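You operate a simulated robot arm through the tools that you are given. There is no shell and no other tool.

You run a simulated robot arm. Do the job below in one go: nothing can be reset, and whatever is moved stays where it is left.

JOB
Set washer one to size L, speed 1 and jets WATER, reset it and give one spray.

It is judged by the outcome, as a careful person would: the job done as asked, and still so three seconds after it is handed in. It fails if anything else is knocked over, pushed out of place, dropped, spilled or broken.

ROBOT AND FRAMES
A 6-joint arm with a two-finger parallel gripper, fixed in place. Base frame: the origin is on the floor under the middle of its stand, x ahead of it, y to its left, z up. Readings come in cm, rad, newtons and seconds.
With the tool pointing down near the work surface it reaches from about 26 to 64 cm from the base axis. Its first joint turns from -2.007 to 2.007 rad. Payload 3.43 kg.
Tool frame: the origin (TCP) lies between the finger pads and is the grasp point; the fingertips stand 3.4 cm ahead of it; z points along the fingers, y is the line along which they close. Largest opening 12.8 cm; finger width 2.4, thickness 1.2; the body of the gripper, 4.8 by 13 cm, starts 9.6 cm behind the TCP.
Orientation is that of the tool frame in the base frame, as [roll, pitch, yaw] about the fixed x, y, z axes, in that order (R = Rz(yaw) Ry(pitch) Rx(roll)). With the fingers straight down and closing along the base's y, the tool's x points along the base's -x, its y along +y and its z along -z.

CONTROLS
- The arm moves only by the tool jog_arm. Its arguments are lists of equal length, an entry for each row: "hand": the gripper command, from -1 (shut) to 1 (fully open), values between in proportion; "delta_pos": the shift along the tool's x, y, z in units of 40 mm (1.0 is 40 mm), a list of three; "angular": the turn, a rotation vector about the tool's x, y, z in units of 8 degrees (1.0 is 8 degrees), a list of three. In form: {"hand": [hand, ...], "delta_pos": [[tx, ty, tz], ...], "angular": [[ax, ay, az], ...]}. A call has 1 to 20 rows; each row shifts and turns the commanded pose from where the row before left it, along the tool's axes as they then stand. A call with a number of a shift or a turn outside -1 to 1 is refused whole. A row lasts 0.2 s, in which the tool goes at most 5 cm and 0.15 rad; a call with a longer step from one row to the next is refused whole, and so is a gripper value outside its range. Where a pose cannot be reached the arm comes as near as it can. A force on the tool above 40 N (or 10 N above the force at the start of the call, whichever is more), or a blocked arm, ends the call early, and 0.2 s more pass. Each finger travels about 15.3 cm/s and halts on what it meets, pressing with about 35 N; the grip force reading is that of the motor and also rises with nothing between the fingers. The clock runs only during rows and for 0.2 s after the last one: add rows that do not move to give the fingers time. The reply holds the time, the measured pose of the TCP, the force on the tool along the base axes, the opening and the grip force, in the units named above and with some noise, with the torque about the TCP (base axes, N m) and any sound that the robot's microphone picked up.
- Cameras (640 x 400 px; columns grow to the right, rows downward): "scene" is fixed at [4.91, 50.03, 137.96]; the picture's right is [-0.55, -0.84, 0.00], its down [-0.66, 0.43, -0.61] and it looks along [0.51, -0.34, -0.79] (base axes); focal length 266 px, centre (320, 200). "wrist" rides on the gripper at [7.6, -1.1, -16] in the tool frame; the picture's right is [0.15, 0.99, 0.00], its down [-0.88, 0.13, -0.46] and it looks along [-0.45, 0.07, 0.89] (tool axes); focal length 234 px, centre (320, 200).
- capture(camera): a new picture of that camera. The clock stands still meanwhile.
- move_column(by): slides the trunk up (or, below 0, down) by that many cm; the arm rides with it, the base frame stays. It gives what a move gives, with no picture.
- point_at(camera, pixels): there is no depth. For up to 12 entries [column, row, z] of the newest picture of that camera ("zoom" is the newest enlarged one), the place [x, y] in the base frame at which the ray of that pixel passes the height z, good to about 0.2 cm. The clock stands still meanwhile.
- inspect(camera, box): a new picture of the part [left, top, right, bottom] of that camera's present view, enlarged. The clock stands still meanwhile.
- job_done(): hands the job in; it is judged then, once.

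Unless the task says otherwise, let go and move clear before handing in.

The tools are called as name(argument=value, ...) on one line, values as JSON. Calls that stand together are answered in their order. jog_arm: Moves the arm, as the interface text tells. Its arguments: {"type":"object","properties":{"hand":{"type":"array"},"delta_pos":{"type":"array"},"angular":{"type":"array"}},"required":["hand","delta_pos","angular"]} The other tools are called the same way: move_column (by) moves the trunk up or down; capture (camera) takes a picture; point_at (camera, pixels) gives the place at which the rays of pixels pass given heights; inspect (camera, box) takes an enlarged picture of a part of a camera's view; job_done () hands the job in.

At the start:

```text
time_s: 0.0
position: [39.96, 23.82, 109.3]
tcp_rot: [-3.141, 0.0, 3.139]
force: [0.0, 0.0, 0.2]
ft_torque: [0.03, -0.02, -0.02]
grip_width: 12.77
grip_force: 0.1
trunk travel left (down, up): [-90.0, 9.0]
```

scene: 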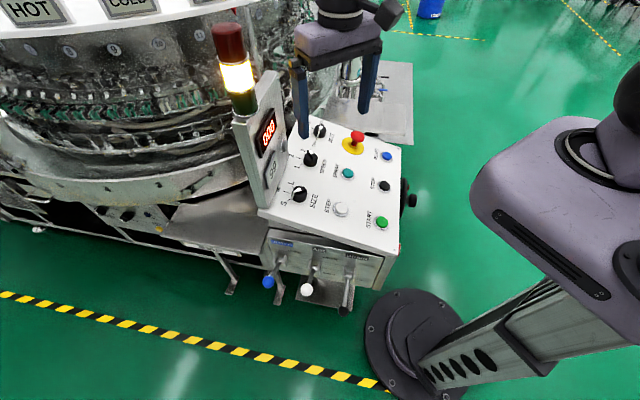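
wrist: 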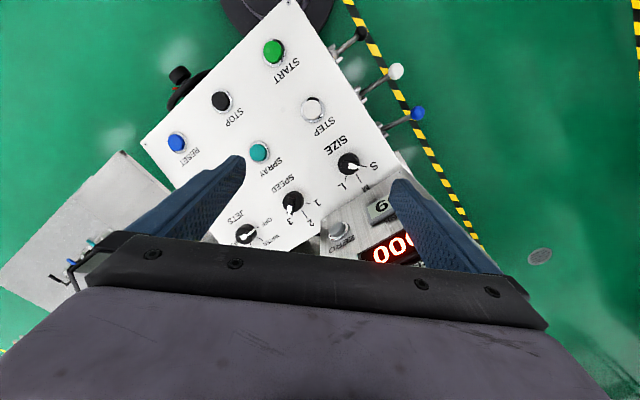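

The pictures show a console with knobs SIZE, SPEED and JETS, and buttons STEP, SPRAY, STOP, RESET and START. I'll look closer at it, including which washer it is, before moving.

inspect(camera="scene", box=[230, 60, 430, 310])

inspect(camera="wrist", box=[140, 0, 460, 270])

inspect(camera="scene", box=[0, 0, 320, 200])

inspect(camera="wrist", box=[0, 140, 160, 300])

```text
1.60 times, centred on (330, 185) of scene
```

zoom: 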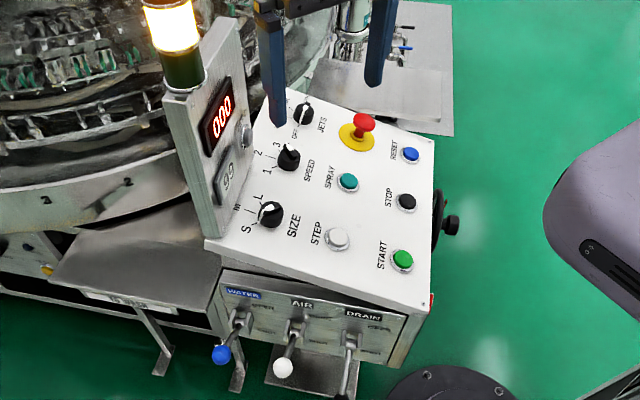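

```text
1.48 times, centred on (300, 135) of wrist
```

zoom: 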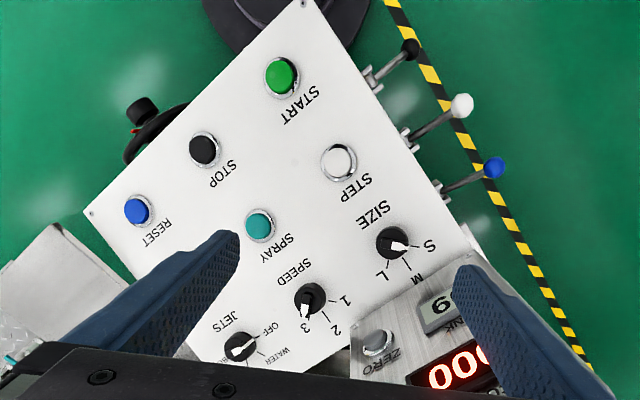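

```text
2.00 times, centred on (160, 100) of scene
```

zoom: 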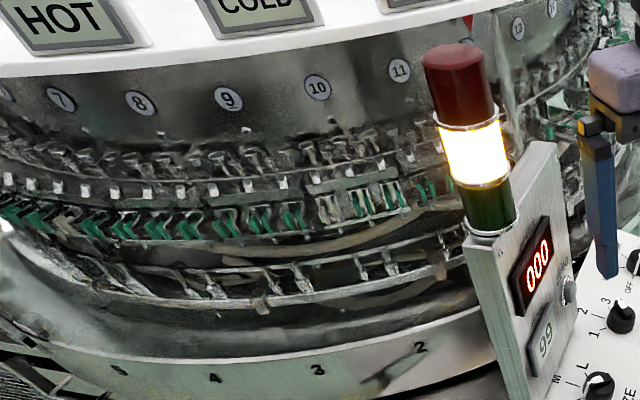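

```text
2.50 times, centred on (80, 220) of wrist
```

zoom: 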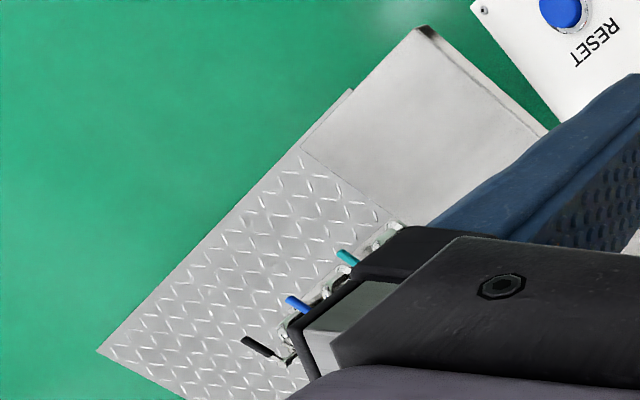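

The console has knobs SIZE (pointing S/M?), SPEED (near 3) and JETS (unclear). I'll triangulate the controls from both cameras, using rays at two heights.

capture(camera="scene")

capture(camera="wrist")

point_at(camera="scene", pixels=[[381, 222, 70], [381, 222, 90], [387, 156, 70], [387, 156, 90], [347, 173, 70], [347, 173, 90], [299, 194, 70], [299, 194, 90], [310, 159, 70], [310, 159, 90], [320, 130, 70], [320, 130, 90]])

point_at(camera="wrist", pixels=[[274, 51, 70], [274, 51, 90], [177, 143, 70], [177, 143, 90], [259, 152, 70], [259, 152, 90], [349, 163, 70], [349, 163, 90], [291, 202, 70], [291, 202, 90], [247, 235, 70], [247, 235, 90]])

```text
taken
```

scene: 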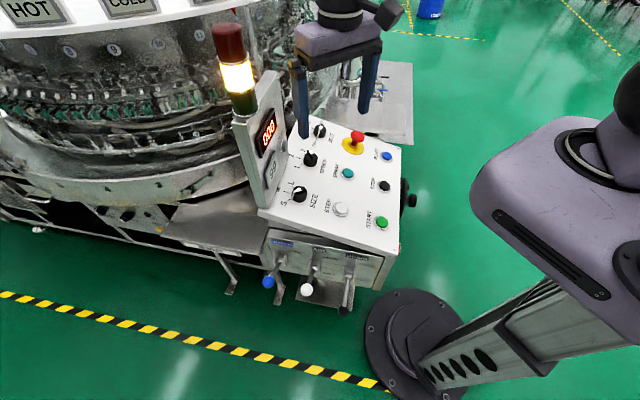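

```text
taken
```

wrist: 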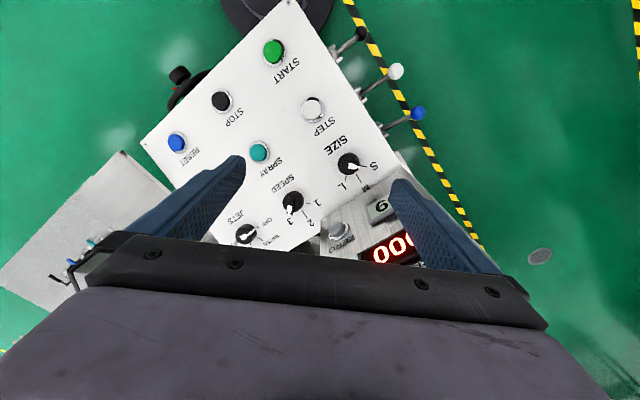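

```text
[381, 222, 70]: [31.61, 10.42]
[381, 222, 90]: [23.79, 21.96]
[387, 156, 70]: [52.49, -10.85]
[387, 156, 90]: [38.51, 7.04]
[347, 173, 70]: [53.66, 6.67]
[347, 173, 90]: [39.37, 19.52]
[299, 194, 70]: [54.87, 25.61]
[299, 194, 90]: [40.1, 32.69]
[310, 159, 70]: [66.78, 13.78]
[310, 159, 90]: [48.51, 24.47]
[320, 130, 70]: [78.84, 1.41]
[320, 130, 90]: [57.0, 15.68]
```

```text
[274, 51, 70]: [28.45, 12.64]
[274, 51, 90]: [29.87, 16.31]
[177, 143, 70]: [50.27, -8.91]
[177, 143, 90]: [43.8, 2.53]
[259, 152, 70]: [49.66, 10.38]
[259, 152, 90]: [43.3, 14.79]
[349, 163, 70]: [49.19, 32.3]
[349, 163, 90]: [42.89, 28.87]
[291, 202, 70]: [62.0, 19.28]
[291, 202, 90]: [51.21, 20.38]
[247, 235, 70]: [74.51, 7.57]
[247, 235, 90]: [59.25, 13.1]
```

Triangulation puts the panel facing [−0.707,−0.707] with about a 16° tilt. The knobs are at z≈83 and the lower buttons at z≈76. I'll turn the tool to line up with the panel (−45° about tool z, −16° about y), then look closer.

jog_arm(hand=[1, 1, 1, 1, 1, 1, 1, 1, 1], delta_pos=[[0, 0, 0], [0, 0, 0], [0, 0, 0], [0, 0, 0], [0, 0, 0], [0, 0, 0], [0, 0, 0], [0, 0, 0], [0, 0, 0]], angular=[[0, 0, -0.9375], [0, 0, -0.9375], [0, 0, -0.9375], [0, 0, -0.9375], [0, 0, -0.9375], [0, 0, -0.9375], [0, -1, 0], [0, -1, 0], [0, 0, 0]])

capture(camera="wrist")

capture(camera="scene")

```text
time_s: 2.0
position: [39.82, 23.74, 109.17]
tcp_rot: [-3.141, 0.282, -2.355]
force: [-0.5, -0.5, 0.3]
ft_torque: [-0.01, 0.03, -0.03]
grip_width: 12.82
grip_force: 0.1
trunk travel left (down, up): [-90.0, 9.0]
```

```text
taken
```

wrist: 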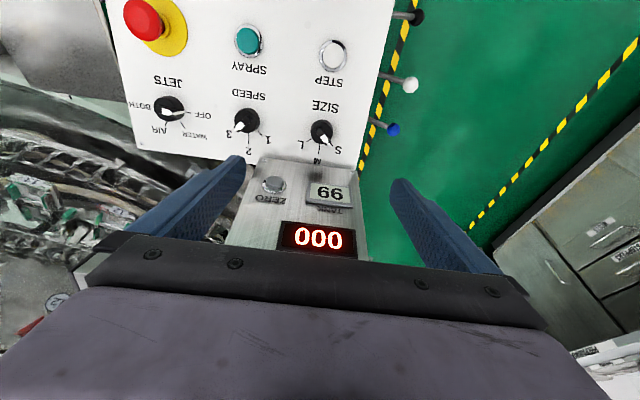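

```text
taken
```

scene: 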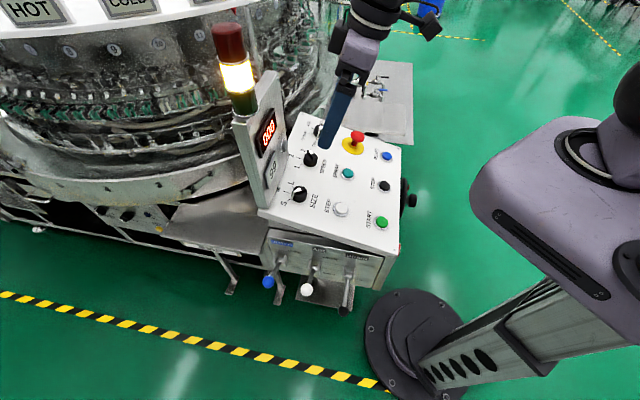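

The labels are readable now: SIZE (S-M-L), SPEED (1-2-3), JETS (OFF-WATER-AIR-BOTH). I'll zoom in on the knobs and buttons to see where they point.

inspect(camera="wrist", box=[290, 85, 370, 165])

inspect(camera="wrist", box=[210, 75, 290, 165])

inspect(camera="wrist", box=[130, 65, 220, 155])

inspect(camera="wrist", box=[220, 150, 380, 260])

```text
5.00 times, centred on (330, 125) of wrist
```

zoom: 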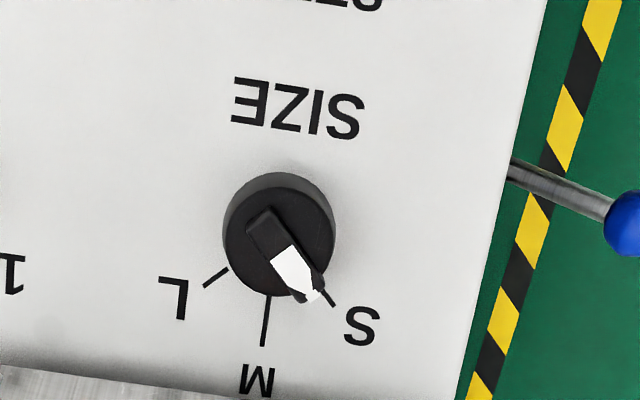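

```text
4.44 times, centred on (250, 120) of wrist
```

zoom: 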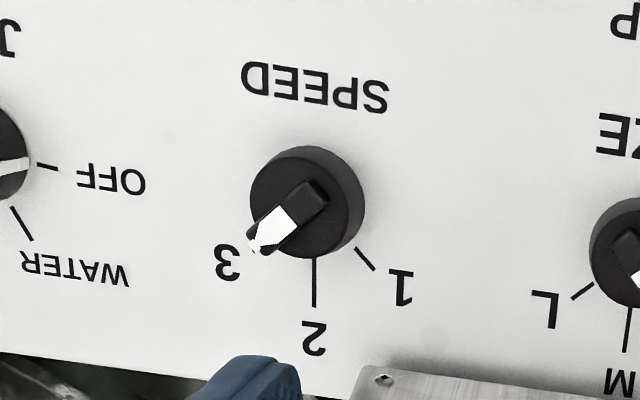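

```text
4.44 times, centred on (175, 110) of wrist
```

zoom: 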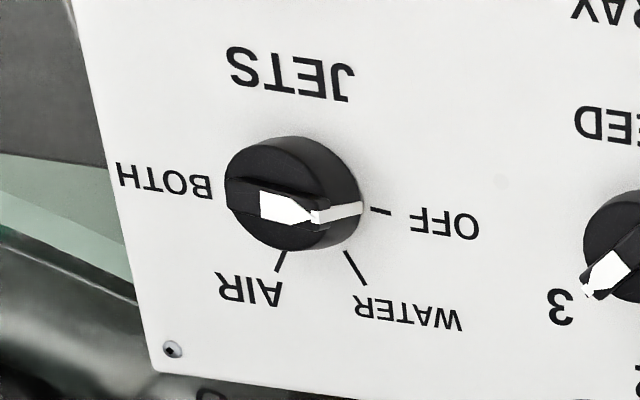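

```text
3.64 times, centred on (300, 205) of wrist
```

zoom: 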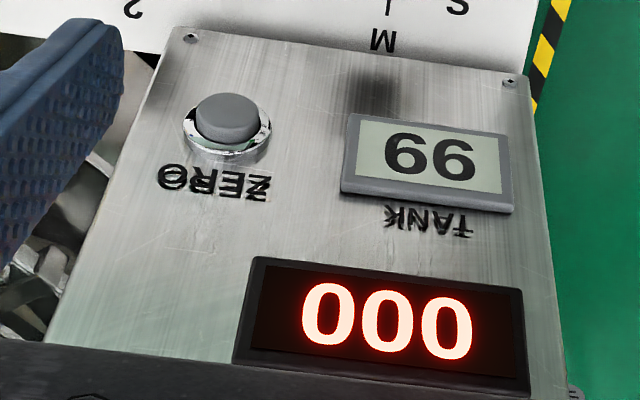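

The zooms show SIZE at S, SPEED at 3 and JETS at OFF. Each knob is a round base about 4 cm across with a raised bar. Next I need the clearance to the display panel and to the machine behind, so I'll zoom the scene camera there.

inspect(camera="scene", box=[220, 20, 350, 220])

inspect(camera="scene", box=[265, 110, 345, 220])

```text
2.00 times, centred on (285, 120) of scene
```

zoom: 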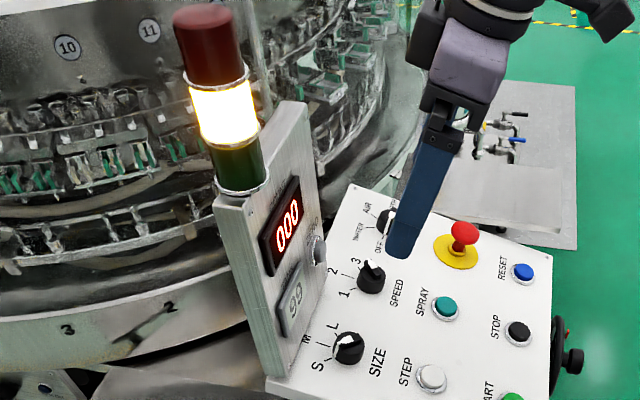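

```text
3.64 times, centred on (305, 165) of scene
```

zoom: 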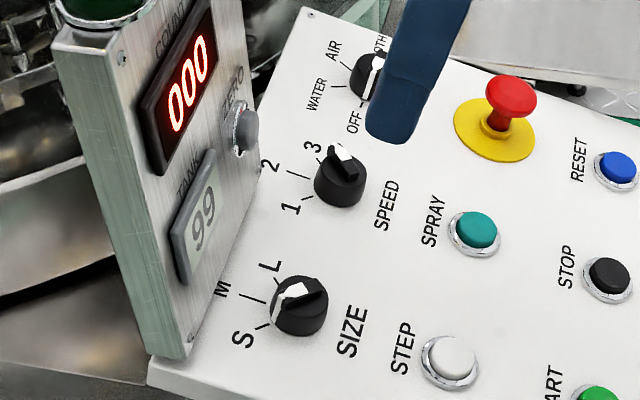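

Now I'll triangulate the display panel's bottom edge and top corners, and the knob bases, from the current views.

point_at(camera="wrist", pixels=[[320, 210, 84], [320, 210, 90]])

capture(camera="scene")

capture(camera="wrist")

point_at(camera="scene", pixels=[[267.9, 208.1, 84], [267.9, 208.1, 88], [288.5, 155.4, 84], [288.5, 155.4, 88], [232.5, 118.5, 100], [232.5, 118.5, 110], [279, 71, 100], [279, 71, 110], [229, 30, 110], [229, 30, 130]])

point_at(camera="wrist", pixels=[[356.3, 172, 84], [356.3, 172, 88], [258.8, 157.7, 84], [258.8, 157.7, 88], [322, 132, 80], [322, 132, 84], [246, 119, 80], [246, 119, 84], [169, 106, 80], [169, 106, 84], [248, 41, 76], [248, 41, 82]])

```text
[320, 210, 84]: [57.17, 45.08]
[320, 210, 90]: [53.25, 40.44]
```

```text
taken
```

scene: 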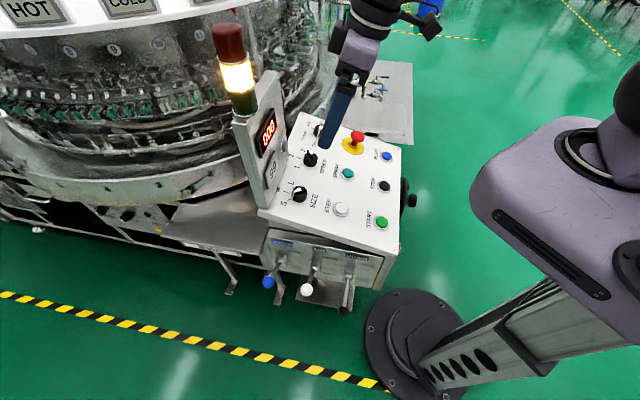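

```text
taken
```

wrist: 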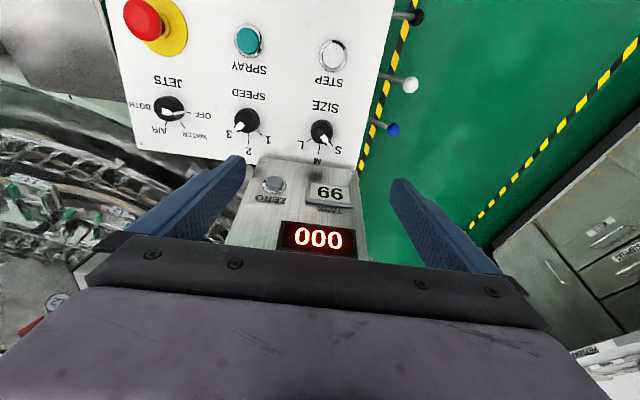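

```text
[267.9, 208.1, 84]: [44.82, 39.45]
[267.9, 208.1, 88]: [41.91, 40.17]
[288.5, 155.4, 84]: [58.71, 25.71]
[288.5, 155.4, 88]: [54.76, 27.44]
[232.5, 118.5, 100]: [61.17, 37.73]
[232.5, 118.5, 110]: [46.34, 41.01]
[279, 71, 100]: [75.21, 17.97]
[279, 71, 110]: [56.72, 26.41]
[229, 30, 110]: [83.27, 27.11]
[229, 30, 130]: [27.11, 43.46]
```

```text
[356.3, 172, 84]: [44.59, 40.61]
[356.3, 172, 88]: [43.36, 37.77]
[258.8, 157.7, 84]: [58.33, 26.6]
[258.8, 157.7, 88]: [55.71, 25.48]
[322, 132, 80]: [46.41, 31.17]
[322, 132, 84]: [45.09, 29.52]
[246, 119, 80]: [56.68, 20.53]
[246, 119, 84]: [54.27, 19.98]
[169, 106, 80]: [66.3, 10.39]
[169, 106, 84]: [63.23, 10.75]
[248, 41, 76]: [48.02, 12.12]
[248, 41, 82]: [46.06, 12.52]
```

The display panel is almost vertical at w=(x+y)/√2≈59.2, spanning u=(x−y)/√2 from 3 to 22, and SIZE is at about [45.4, 30.1, 82.6]. I'll go about 20 cm above SIZE along the panel normal and turn −45° to square up with its bar.

jog_arm(hand=[1, 1, 1, 1, 0.2, 0, -0.2, -0.3, -0.3, -0.3, -0.3], delta_pos=[[-0.07, 0.035, 0.5], [-0.07, 0.035, 0.5], [-0.07, 0.035, 0.5], [-0.07, 0.035, 0.48], [0, 0, 0], [0, 0, 0], [0, 0, 0], [0, 0, 0], [0, 0, 0], [0, 0, 0], [0, 0, 0]], angular=[[0, 0, 0], [0, 0, 0], [0, 0, 0], [0, 0.1, 0], [0, 0, -0.9375], [0, 0, -0.9375], [0, 0, -0.9375], [0, 0, -0.9375], [0, 0, -0.9375], [0, 0, -0.9375], [0, 0, 0]])

capture(camera="wrist")

capture(camera="scene")

```text
time_s: 4.4
position: [41.84, 26.5, 101.99]
tcp_rot: [-2.952, 0.187, -1.551]
force: [0.3, 0.0, -0.1]
ft_torque: [0.03, -0.02, 0.02]
grip_width: 4.46
grip_force: 0.0
trunk travel left (down, up): [-90.0, 9.0]
```

```text
taken
```

wrist: 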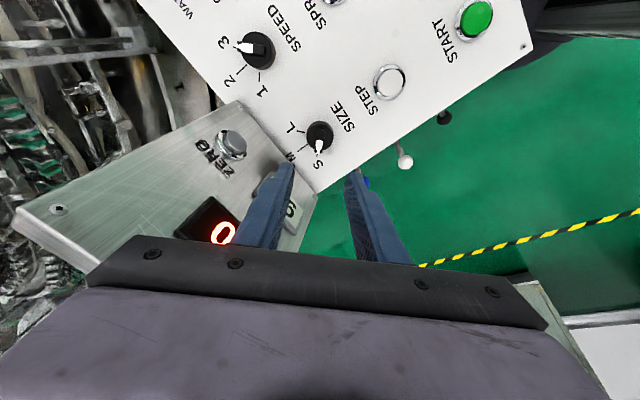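

```text
taken
```

scene: 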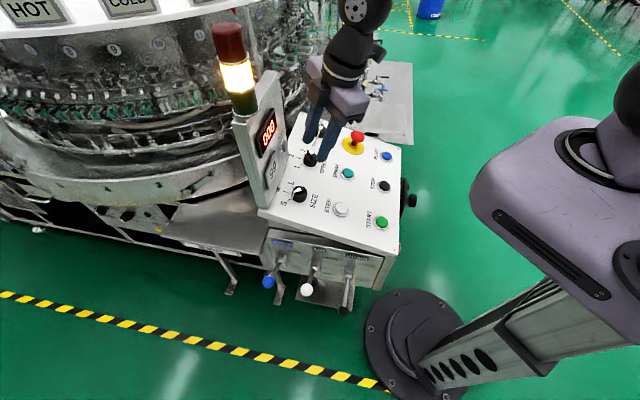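

SIZE now sits at about (319,135), right on the tool axis. I'll zoom in to check the bar direction against the gripper.

inspect(camera="wrist", box=[270, 90, 370, 190])

point_at(camera="wrist", pixels=[[319, 135, 80], [319, 135, 83], [258, 50, 80], [258, 50, 83], [475, 20, 75], [475, 20, 78], [529, 47, 72], [529, 47, 76]])

```text
4.00 times, centred on (320, 140) of wrist
```

zoom: 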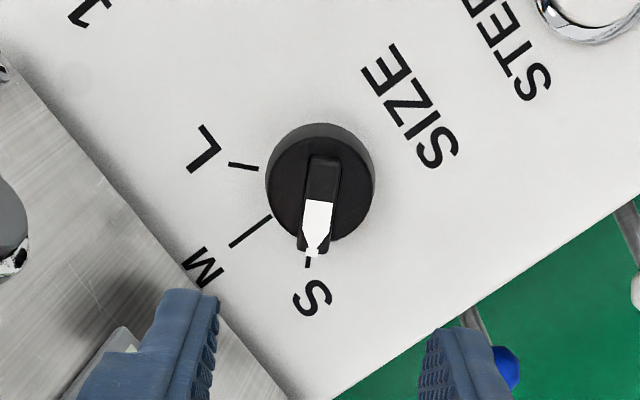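

```text
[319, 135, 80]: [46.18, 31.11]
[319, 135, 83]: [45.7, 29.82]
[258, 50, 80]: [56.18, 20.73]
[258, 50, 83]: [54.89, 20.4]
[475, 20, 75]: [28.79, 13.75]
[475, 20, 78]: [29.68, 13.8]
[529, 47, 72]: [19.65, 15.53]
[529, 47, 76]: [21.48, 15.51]
```

The bar is within about 3° of the tool x-axis and the ticks are 45° apart, so S→L is +90°. I'll descend 11 cm along the tool axis and check again.

jog_arm(hand=[-0.3, -0.3, -0.3, -0.3, -0.3], delta_pos=[[0, 0, 0.7], [0, 0, 0.7], [0, 0, 0.7], [0, 0, 0.65], [0, 0, 0]], angular=[[0, 0, 0], [0, 0, 0], [0, 0, 0], [0, 0, 0], [0, 0, 0]])

inspect(camera="wrist", box=[240, 90, 400, 250])

inspect(camera="scene", box=[250, 110, 350, 230])

```text
time_s: 5.6
position: [43.92, 28.44, 91.38]
tcp_rot: [-2.951, 0.188, -1.552]
force: [0.7, 0.7, 0.8]
ft_torque: [0.0, 0.01, 0.0]
grip_width: 4.46
grip_force: 0.1
trunk travel left (down, up): [-90.0, 9.0]
```

```text
2.50 times, centred on (320, 170) of wrist
```

zoom: 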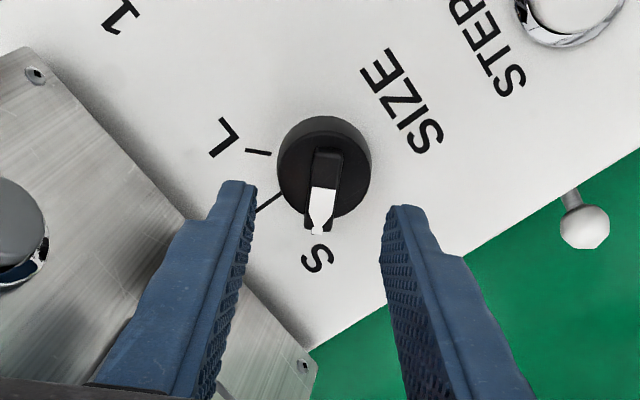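

```text
3.33 times, centred on (300, 170) of scene
```

zoom: 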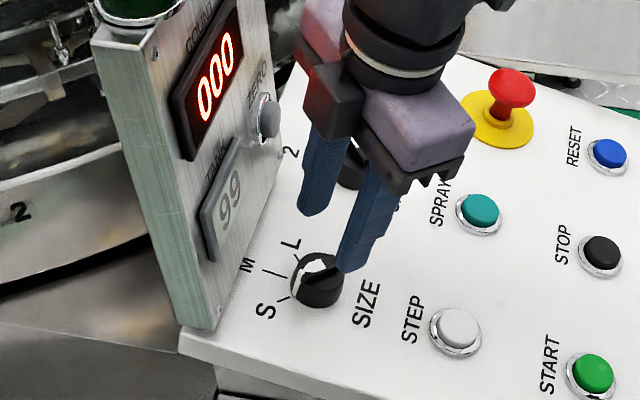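

The fingertips are about 3.9 cm above the bar top, judging from scene pixel (300,190) against the tip midpoint (302,182). I'll descend another 3.4 cm and check the height again before closing.

jog_arm(hand=[-0.45, -0.5, -0.5, -0.5], delta_pos=[[0, 0, 0.3], [0, 0, 0.3], [0, 0, 0.25], [0, 0, 0]], angular=[[0, 0, 0], [0, 0, 0], [0, 0, 0], [0, 0, 0]])

inspect(camera="wrist", box=[260, 110, 380, 230])

inspect(camera="scene", box=[270, 150, 340, 220])

```text
time_s: 6.6
position: [44.57, 29.12, 88.1]
tcp_rot: [-2.95, 0.186, -1.552]
force: [0.1, 0.2, -0.3]
ft_torque: [0.0, 0.02, -0.02]
grip_width: 3.18
grip_force: 0.0
trunk travel left (down, up): [-90.0, 9.0]
```

```text
3.33 times, centred on (320, 170) of wrist
```

zoom: 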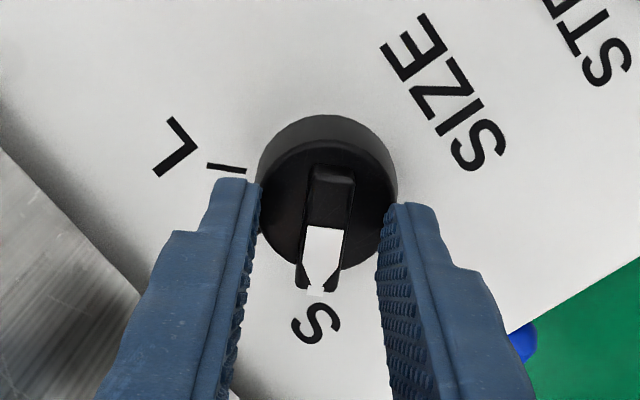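

```text
5.71 times, centred on (305, 185) of scene
```

zoom: 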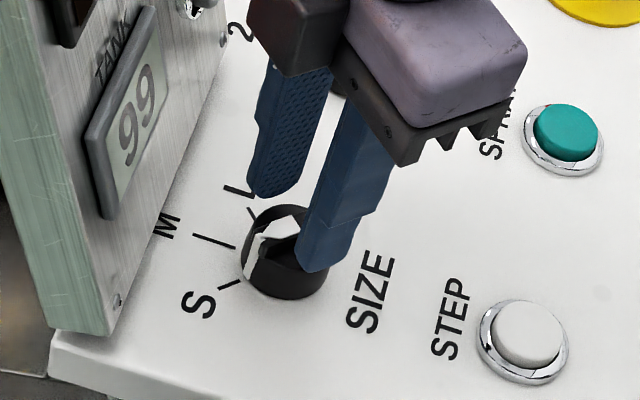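

The fingers straddle the bar, with tips about level with its top (scene mid-tip row 191, bar row 190). I'll descend another 0.8 cm slowly and watch the force.

jog_arm(hand=[-0.5, -0.5, -0.5, -0.5, -0.5], delta_pos=[[-0.03, 0.02, 0.05], [-0.02, 0.02, 0.05], [0, 0, 0.05], [0, 0, 0.05], [0, 0, 0]], angular=[[0, 0, 0], [0, 0, 0], [0, 0, 0], [0, 0, 0], [0, 0, 0]])

inspect(camera="wrist", box=[260, 110, 380, 230])

inspect(camera="scene", box=[270, 160, 330, 220])

```text
time_s: 7.8
position: [44.38, 29.51, 87.35]
tcp_rot: [-2.952, 0.189, -1.552]
force: [-0.3, 0.1, 0.9]
ft_torque: [0.03, 0.0, 0.03]
grip_width: 3.2
grip_force: 0.1
trunk travel left (down, up): [-90.0, 9.0]
```

```text
3.33 times, centred on (320, 170) of wrist
```

zoom: 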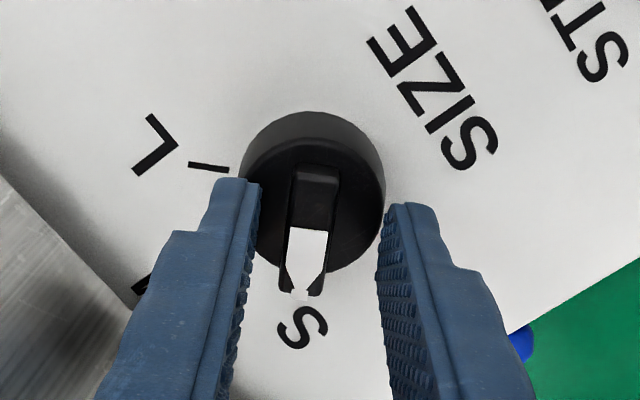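

```text
6.67 times, centred on (300, 190) of scene
```

zoom: 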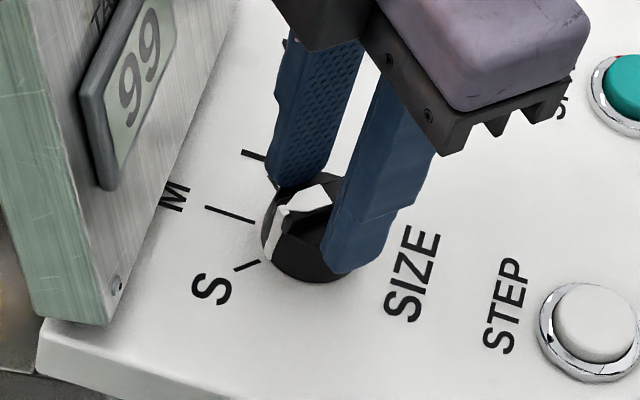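

No contact yet. The bar at zoom column 315 is about 0.15 cm to the −y side of the finger midline (323). I'll shift −y by 0.15 cm, lower 0.25 cm and close gently.

jog_arm(hand=[-0.5, -0.5, -0.5, -0.65, -0.75, -0.85, -1, -1, -1], delta_pos=[[0, -0.04, 0.03], [0, 0, 0.03], [0, 0, 0], [0, 0, 0], [0, 0, 0], [0, 0, 0], [0, 0, 0], [0, 0, 0], [0, 0, 0]], angular=[[0, 0, 0], [0, 0, 0], [0, 0, 0], [0, 0, 0], [0, 0, 0], [0, 0, 0], [0, 0, 0], [0, 0, 0], [0, 0, 0]])

inspect(camera="wrist", box=[260, 110, 380, 230])

inspect(camera="scene", box=[270, 160, 330, 220])

```text
time_s: 9.8
position: [44.51, 29.48, 87.51]
tcp_rot: [-2.944, 0.19, -1.552]
force: [-2.1, -1.3, 25.6]
ft_torque: [0.01, 0.1, 0.04]
grip_width: 1.18
grip_force: 45.3
trunk travel left (down, up): [-90.0, 9.0]
```

```text
3.33 times, centred on (320, 170) of wrist
```

zoom: 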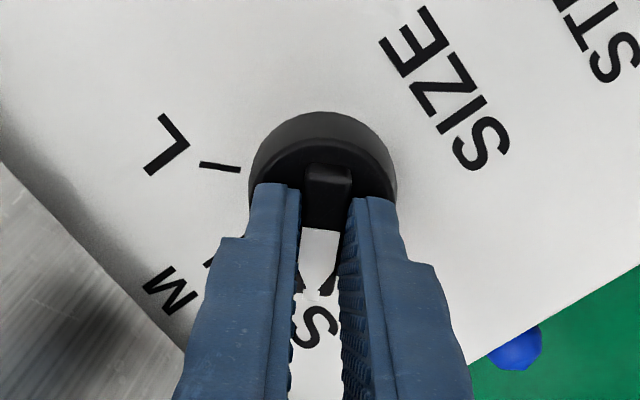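

```text
6.67 times, centred on (300, 190) of scene
```

zoom: 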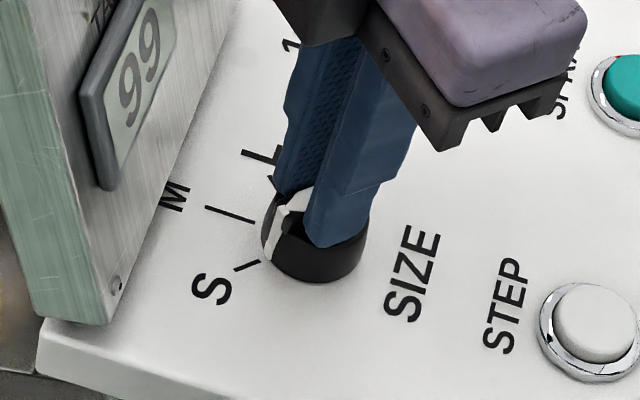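

The bar is gripped (width 1.18 cm), with about 26 N of downward press from the tips on the knob base. I'll ease up 0.35 cm, then turn +90° about tool z in 5° steps.

jog_arm(hand=[-1, -1, -1], delta_pos=[[0, 0, -0.05], [0, 0, -0.04], [0, 0, 0]], angular=[[0, 0, 0], [0, 0, 0], [0, 0, 0]])

```text
time_s: 10.6
position: [44.57, 29.47, 87.41]
tcp_rot: [-2.951, 0.186, -1.552]
force: [1.9, 9.8, 5.8]
ft_torque: [1.71, -0.09, 0.26]
grip_width: 1.16
grip_force: 44.7
trunk travel left (down, up): [-90.0, 9.0]
```

The downward force is down to 6 N and the grip holds. I'll turn the first 30° and check the readings.

jog_arm(hand=[-1, -1, -1, -1, -1, -1, -1], delta_pos=[[0, 0, 0], [0, 0, 0], [0, 0, 0], [0, 0, 0], [0, 0, 0], [0, 0, 0], [0, 0, 0]], angular=[[0, 0, 0.625], [0, 0, 0.625], [0, 0, 0.625], [0, 0, 0.625], [0, 0, 0.625], [0, 0, 0.625], [0, 0, 0]])

inspect(camera="wrist", box=[240, 90, 400, 250])

```text
time_s: 12.2
position: [44.81, 29.36, 87.53]
tcp_rot: [-3.072, 0.257, -2.087]
force: [12.1, 4.1, 9.4]
ft_torque: [-1.06, 0.32, -0.15]
grip_width: 1.16
grip_force: 45.2
trunk travel left (down, up): [-90.0, 9.0]
```

```text
2.50 times, centred on (320, 170) of wrist
```

zoom: 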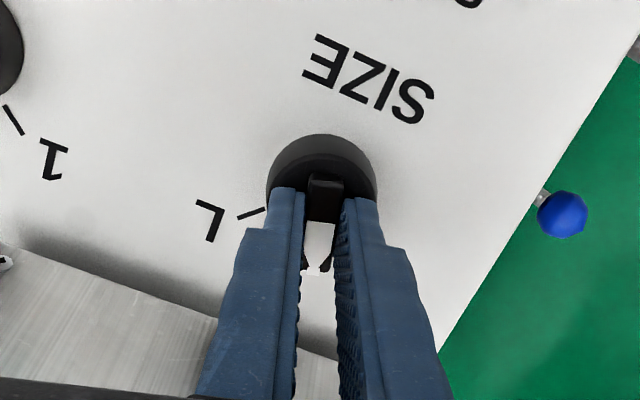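

The knob turns with the gripper and the forces are small (12 N). I'll carry on with the remaining 60°.

jog_arm(hand=[-1, -1, -1, -1, -1, -1, -1, -1, -1, -1, -1, -1, -1], delta_pos=[[0, 0, 0], [0, 0, 0], [0, 0, 0], [0, 0, 0], [0, 0, 0], [0, 0, 0], [0, 0, 0], [0, 0, 0], [0, 0, 0], [0, 0, 0], [0, 0, 0], [0, 0, 0], [0, 0, 0]], angular=[[0, 0, 0.625], [0, 0, 0.625], [0, 0, 0.625], [0, 0, 0.625], [0, 0, 0.625], [0, 0, 0.625], [0, 0, 0.625], [0, 0, 0.625], [0, 0, 0.625], [0, 0, 0.625], [0, 0, 0.625], [0, 0, 0.625], [0, 0, 0]])

inspect(camera="wrist", box=[240, 90, 400, 250])

inspect(camera="scene", box=[260, 140, 340, 220])

```text
time_s: 15.0
position: [45.02, 29.0, 87.39]
tcp_rot: [2.948, 0.187, 3.121]
force: [25.1, -21.3, -3.6]
ft_torque: [-0.76, -1.83, 0.01]
grip_width: 1.18
grip_force: 45.3
trunk travel left (down, up): [-90.0, 9.0]
```

```text
2.50 times, centred on (320, 170) of wrist
```

zoom: 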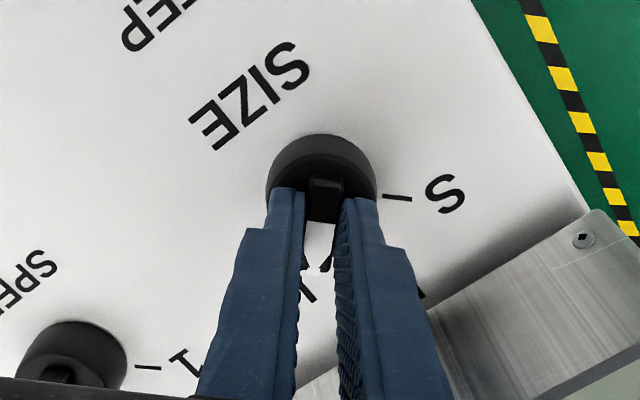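

```text
5.00 times, centred on (300, 180) of scene
```

zoom: 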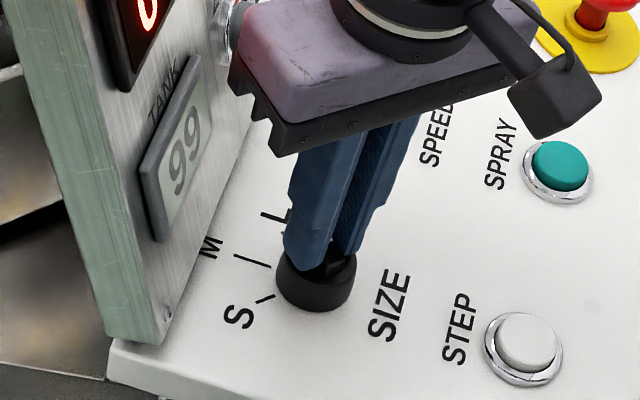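

The pointer now aims at L, with the L letter just beyond the tip between the fingers. There is about 33 N of lateral preload along [+x,−y], so I'll relax it by shifting that way before opening.

jog_arm(hand=[-1, -1, -1], delta_pos=[[-0.06, -0.05, 0], [-0.05, -0.04, 0], [0, 0, 0]], angular=[[0, 0, 0], [0, 0, 0], [0, 0, 0]])

```text
time_s: 15.8
position: [44.92, 29.1, 87.5]
tcp_rot: [2.953, 0.184, 3.126]
force: [6.5, 0.0, -10.8]
ft_torque: [0.14, -1.13, -0.17]
grip_width: 1.17
grip_force: 45.1
trunk travel left (down, up): [-90.0, 9.0]
```

The lateral force is relaxed to 6.5 N. Next I'll open to about 3.2 cm and back off along the tool axis.

jog_arm(hand=[-0.8, -0.6, -0.5, -0.5, -0.5, -0.5, -0.5, -0.5, -0.5], delta_pos=[[0, 0, 0], [0, 0, 0], [0, 0, 0], [0, 0, 0], [0, 0, -0.2], [0, 0, -0.5], [0, 0, -0.8], [0, 0, -0.8], [0, 0, 0]], angular=[[0, 0, 0], [0, 0, 0], [0, 0, 0], [0, 0, 0], [0, 0, 0], [0, 0, 0], [0, 0, 0], [0, 0, 0], [0, 0, 0]])

inspect(camera="wrist", box=[240, 80, 400, 240])

capture(camera="wrist")

inspect(camera="scene", box=[260, 140, 340, 220])

```text
time_s: 17.8
position: [43.39, 27.45, 96.23]
tcp_rot: [2.953, 0.185, 3.124]
force: [-0.6, 0.8, 0.1]
ft_torque: [0.02, 0.02, -0.01]
grip_width: 3.2
grip_force: 0.1
trunk travel left (down, up): [-90.0, 9.0]
```

```text
2.50 times, centred on (320, 160) of wrist
```

zoom: 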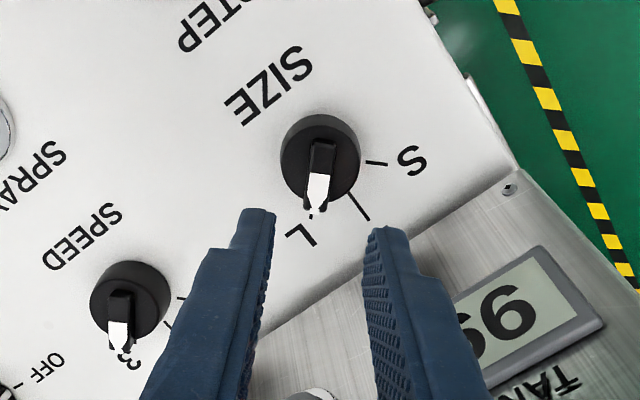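

```text
taken
```

wrist: 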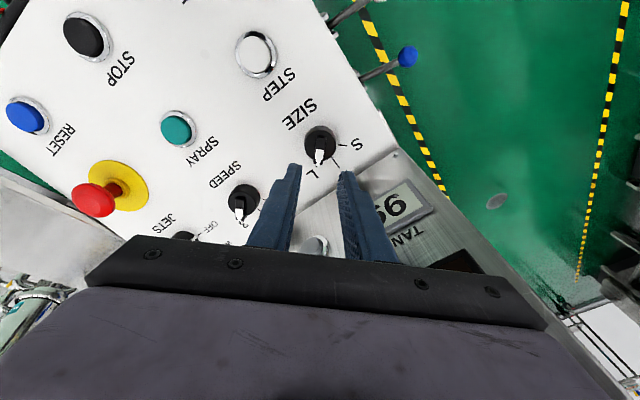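

```text
5.00 times, centred on (300, 180) of scene
```

zoom: 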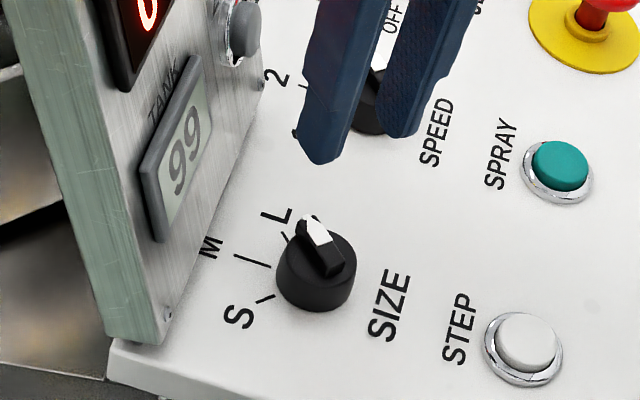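

SIZE is at L: the pointer is over the L tick at zoom (310,217). SPEED's bar already lines up with the gripper, so I'll measure its offset from SIZE at equal height.

point_at(camera="wrist", pixels=[[320, 144, 83], [243, 197, 83], [320, 144, 82], [243, 197, 82], [178, 128, 79], [27, 115, 76], [88, 32, 76]])

inspect(camera="wrist", box=[180, 110, 340, 230])

```text
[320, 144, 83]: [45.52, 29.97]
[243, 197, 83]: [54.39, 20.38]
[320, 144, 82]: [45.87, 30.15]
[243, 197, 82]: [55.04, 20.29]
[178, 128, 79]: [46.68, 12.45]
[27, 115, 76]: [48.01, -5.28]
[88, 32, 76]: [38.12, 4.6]
```

```text
3.33 times, centred on (260, 170) of wrist
```

zoom: 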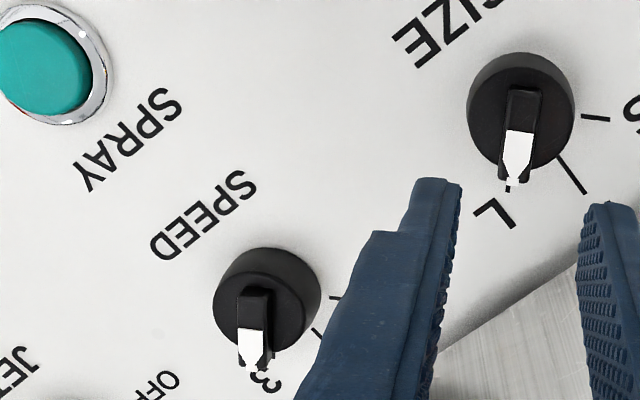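

SPEED is about 13.6 cm from SIZE along the row, or roughly [+9.6, −9.6] in base x,y. I'll shift by that at the same height and check alignment.

jog_arm(hand=[-0.5, -0.5, -0.5, -0.5, -0.5], delta_pos=[[-0.6, -0.6, 0], [-0.6, -0.6, 0], [-0.6, -0.6, 0], [-0.6, -0.6, 0], [0, 0, 0]], angular=[[0, 0, 0], [0, 0, 0], [0, 0, 0], [0, 0, 0], [0, 0, 0]])

inspect(camera="wrist", box=[240, 80, 400, 240])

inspect(camera="scene", box=[260, 110, 340, 190])

```text
time_s: 19.0
position: [52.94, 17.56, 96.33]
tcp_rot: [2.951, 0.188, 3.125]
force: [0.9, -0.1, 0.0]
ft_torque: [-0.01, 0.02, 0.0]
grip_width: 3.2
grip_force: 0.0
trunk travel left (down, up): [-90.0, 9.0]
```

```text
2.50 times, centred on (320, 160) of wrist
```

zoom: 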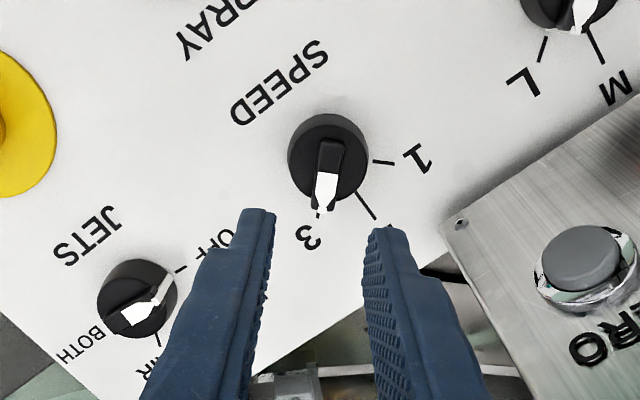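

```text
5.00 times, centred on (300, 150) of scene
```

zoom: 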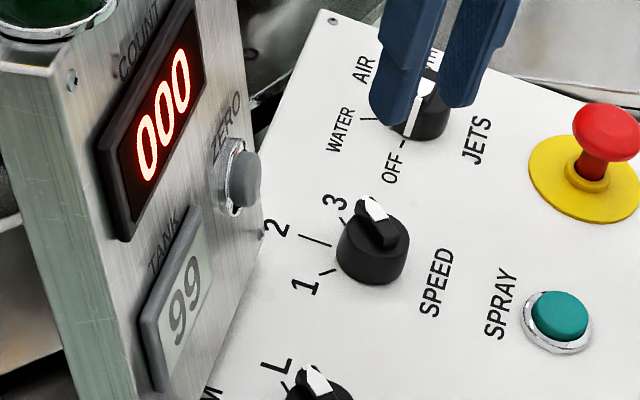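

SPEED's bar sits about 8 zoom px to the right of the axis, so it needs +0.4 cm in tool y. I'll correct that and descend 7 cm.

jog_arm(hand=[-0.5, -0.5, -0.5, -0.5, -0.5], delta_pos=[[-0.02, 0.095, 0.3], [0, 0, 0.5], [0, 0, 0.5], [0, 0, 0.45], [0, 0, 0]], angular=[[0, 0, 0], [0, 0, 0], [0, 0, 0], [0, 0, 0], [0, 0, 0]])

inspect(camera="wrist", box=[260, 110, 380, 230])

inspect(camera="scene", box=[280, 130, 340, 190])

```text
time_s: 20.2
position: [54.42, 19.3, 89.61]
tcp_rot: [2.952, 0.187, 3.125]
force: [-1.0, 0.2, 0.2]
ft_torque: [0.01, 0.01, -0.02]
grip_width: 3.22
grip_force: 0.1
trunk travel left (down, up): [-90.0, 9.0]
```

```text
3.33 times, centred on (320, 170) of wrist
```

zoom: 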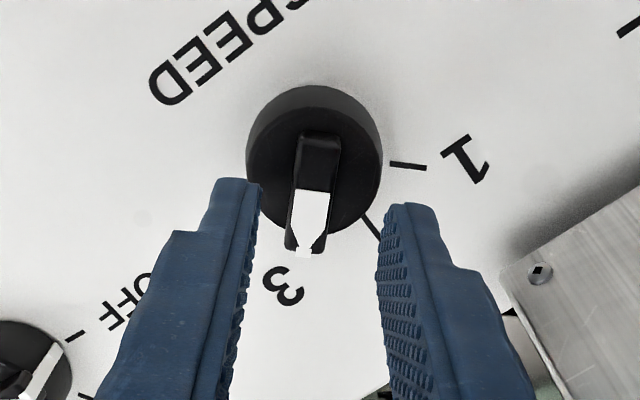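

```text
6.67 times, centred on (310, 160) of scene
```

zoom: 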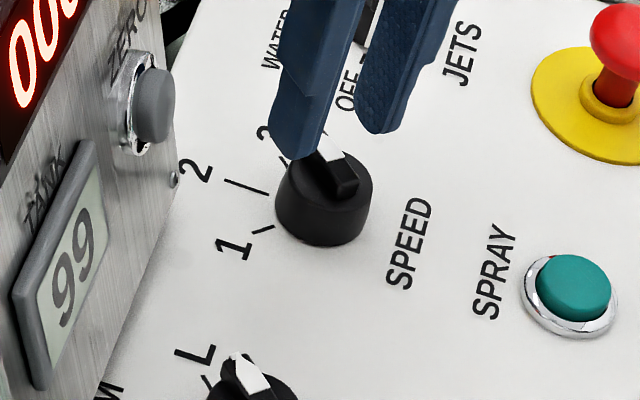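

The bar is slightly off (about −0.2 cm in y, +0.2 cm in x), so I'll correct that, descend the last 1.9 cm and check.

jog_arm(hand=[-0.5, -0.5, -0.5, -0.5, -0.5], delta_pos=[[0.05, -0.035, 0.15], [0, 0, 0.15], [0, 0, 0.1], [0, 0, 0.07], [0, 0, 0]], angular=[[0, 0, 0], [0, 0, 0], [0, 0, 0], [0, 0, 0], [0, 0, 0]])

inspect(camera="wrist", box=[260, 110, 380, 230])

inspect(camera="scene", box=[280, 130, 340, 190])

```text
time_s: 21.4
position: [54.38, 19.56, 87.76]
tcp_rot: [2.952, 0.186, 3.123]
force: [0.5, 0.2, 0.5]
ft_torque: [0.0, -0.01, 0.02]
grip_width: 3.21
grip_force: 0.1
trunk travel left (down, up): [-90.0, 9.0]
```

```text
3.33 times, centred on (320, 170) of wrist
```

zoom: 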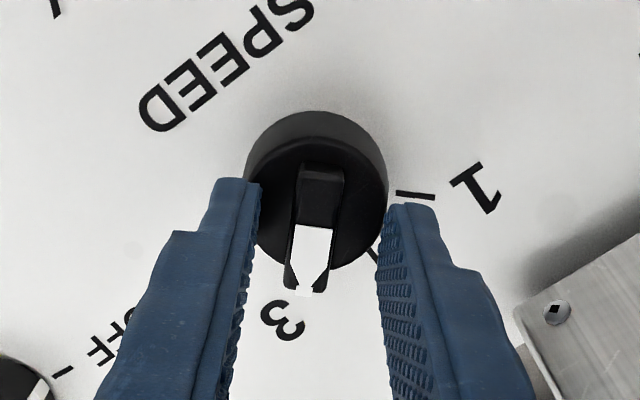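

```text
6.67 times, centred on (310, 160) of scene
```

zoom: 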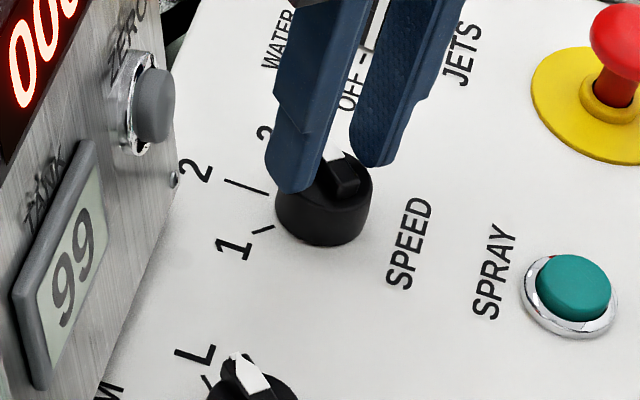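

The fingers straddle SPEED's bar with no contact. I'll lower 0.15 cm and close.

jog_arm(hand=[-0.5, -0.65, -0.75, -0.85, -1, -1, -1], delta_pos=[[0, -0.01, 0.04], [0, 0, 0], [0, 0, 0], [0, 0, 0], [0, 0, 0], [0, 0, 0], [0, 0, 0]], angular=[[0, 0, 0], [0, 0, 0], [0, 0, 0], [0, 0, 0], [0, 0, 0], [0, 0, 0], [0, 0, 0]])

inspect(camera="wrist", box=[260, 110, 380, 230])

```text
time_s: 23.0
position: [54.37, 19.48, 87.69]
tcp_rot: [2.953, 0.184, 3.124]
force: [0.5, -9.7, -2.8]
ft_torque: [-0.39, -0.46, -0.16]
grip_width: 1.2
grip_force: 45.4
trunk travel left (down, up): [-90.0, 9.0]
```

```text
3.33 times, centred on (320, 170) of wrist
```

zoom: 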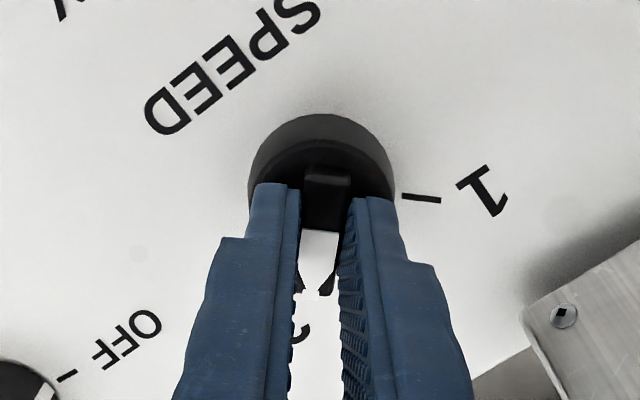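

SPEED's bar is gripped (1.2 cm, low forces). I'll turn −45° first and check the forces.

jog_arm(hand=[-1, -1, -1, -1, -1, -1, -1, -1, -1, -1], delta_pos=[[0, 0, 0], [0, 0, 0], [0, 0, 0], [0, 0, 0], [0, 0, 0], [0, 0, 0], [0, 0, 0], [0, 0, 0], [0, 0, 0], [0, 0, 0]], angular=[[0, 0, -0.625], [0, 0, -0.625], [0, 0, -0.625], [0, 0, -0.625], [0, 0, -0.625], [0, 0, -0.625], [0, 0, -0.625], [0, 0, -0.625], [0, 0, -0.625], [0, 0, 0]])

```text
time_s: 25.2
position: [54.28, 19.63, 87.66]
tcp_rot: [3.141, 0.264, -2.353]
force: [-7.9, 4.9, -4.7]
ft_torque: [-0.48, 0.85, 0.06]
grip_width: 1.16
grip_force: 44.9
trunk travel left (down, up): [-90.0, 9.0]
```

Forces are small and yaw has turned the expected 45°. I'll do the remaining −45°.

jog_arm(hand=[-1, -1, -1, -1, -1, -1, -1, -1, -1, -1], delta_pos=[[0, 0, 0], [0, 0, 0], [0, 0, 0], [0, 0, 0], [0, 0, 0], [0, 0, 0], [0, 0, 0], [0, 0, 0], [0, 0, 0], [0, 0, 0]], angular=[[0, 0, -0.625], [0, 0, -0.625], [0, 0, -0.625], [0, 0, -0.625], [0, 0, -0.625], [0, 0, -0.625], [0, 0, -0.625], [0, 0, -0.625], [0, 0, -0.625], [0, 0, 0]])

inspect(camera="wrist", box=[260, 110, 380, 230])

```text
time_s: 27.4
position: [54.16, 19.78, 87.55]
tcp_rot: [-2.959, 0.184, -1.553]
force: [-16.3, 14.8, -8.0]
ft_torque: [-0.27, 0.49, -0.22]
grip_width: 1.17
grip_force: 44.9
trunk travel left (down, up): [-90.0, 9.0]
```

```text
3.33 times, centred on (320, 170) of wrist
```

zoom: 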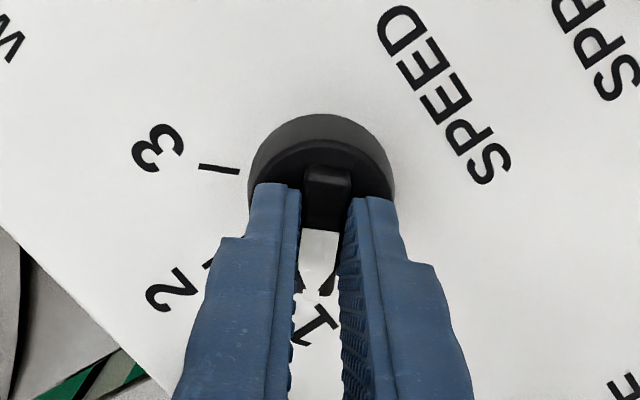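

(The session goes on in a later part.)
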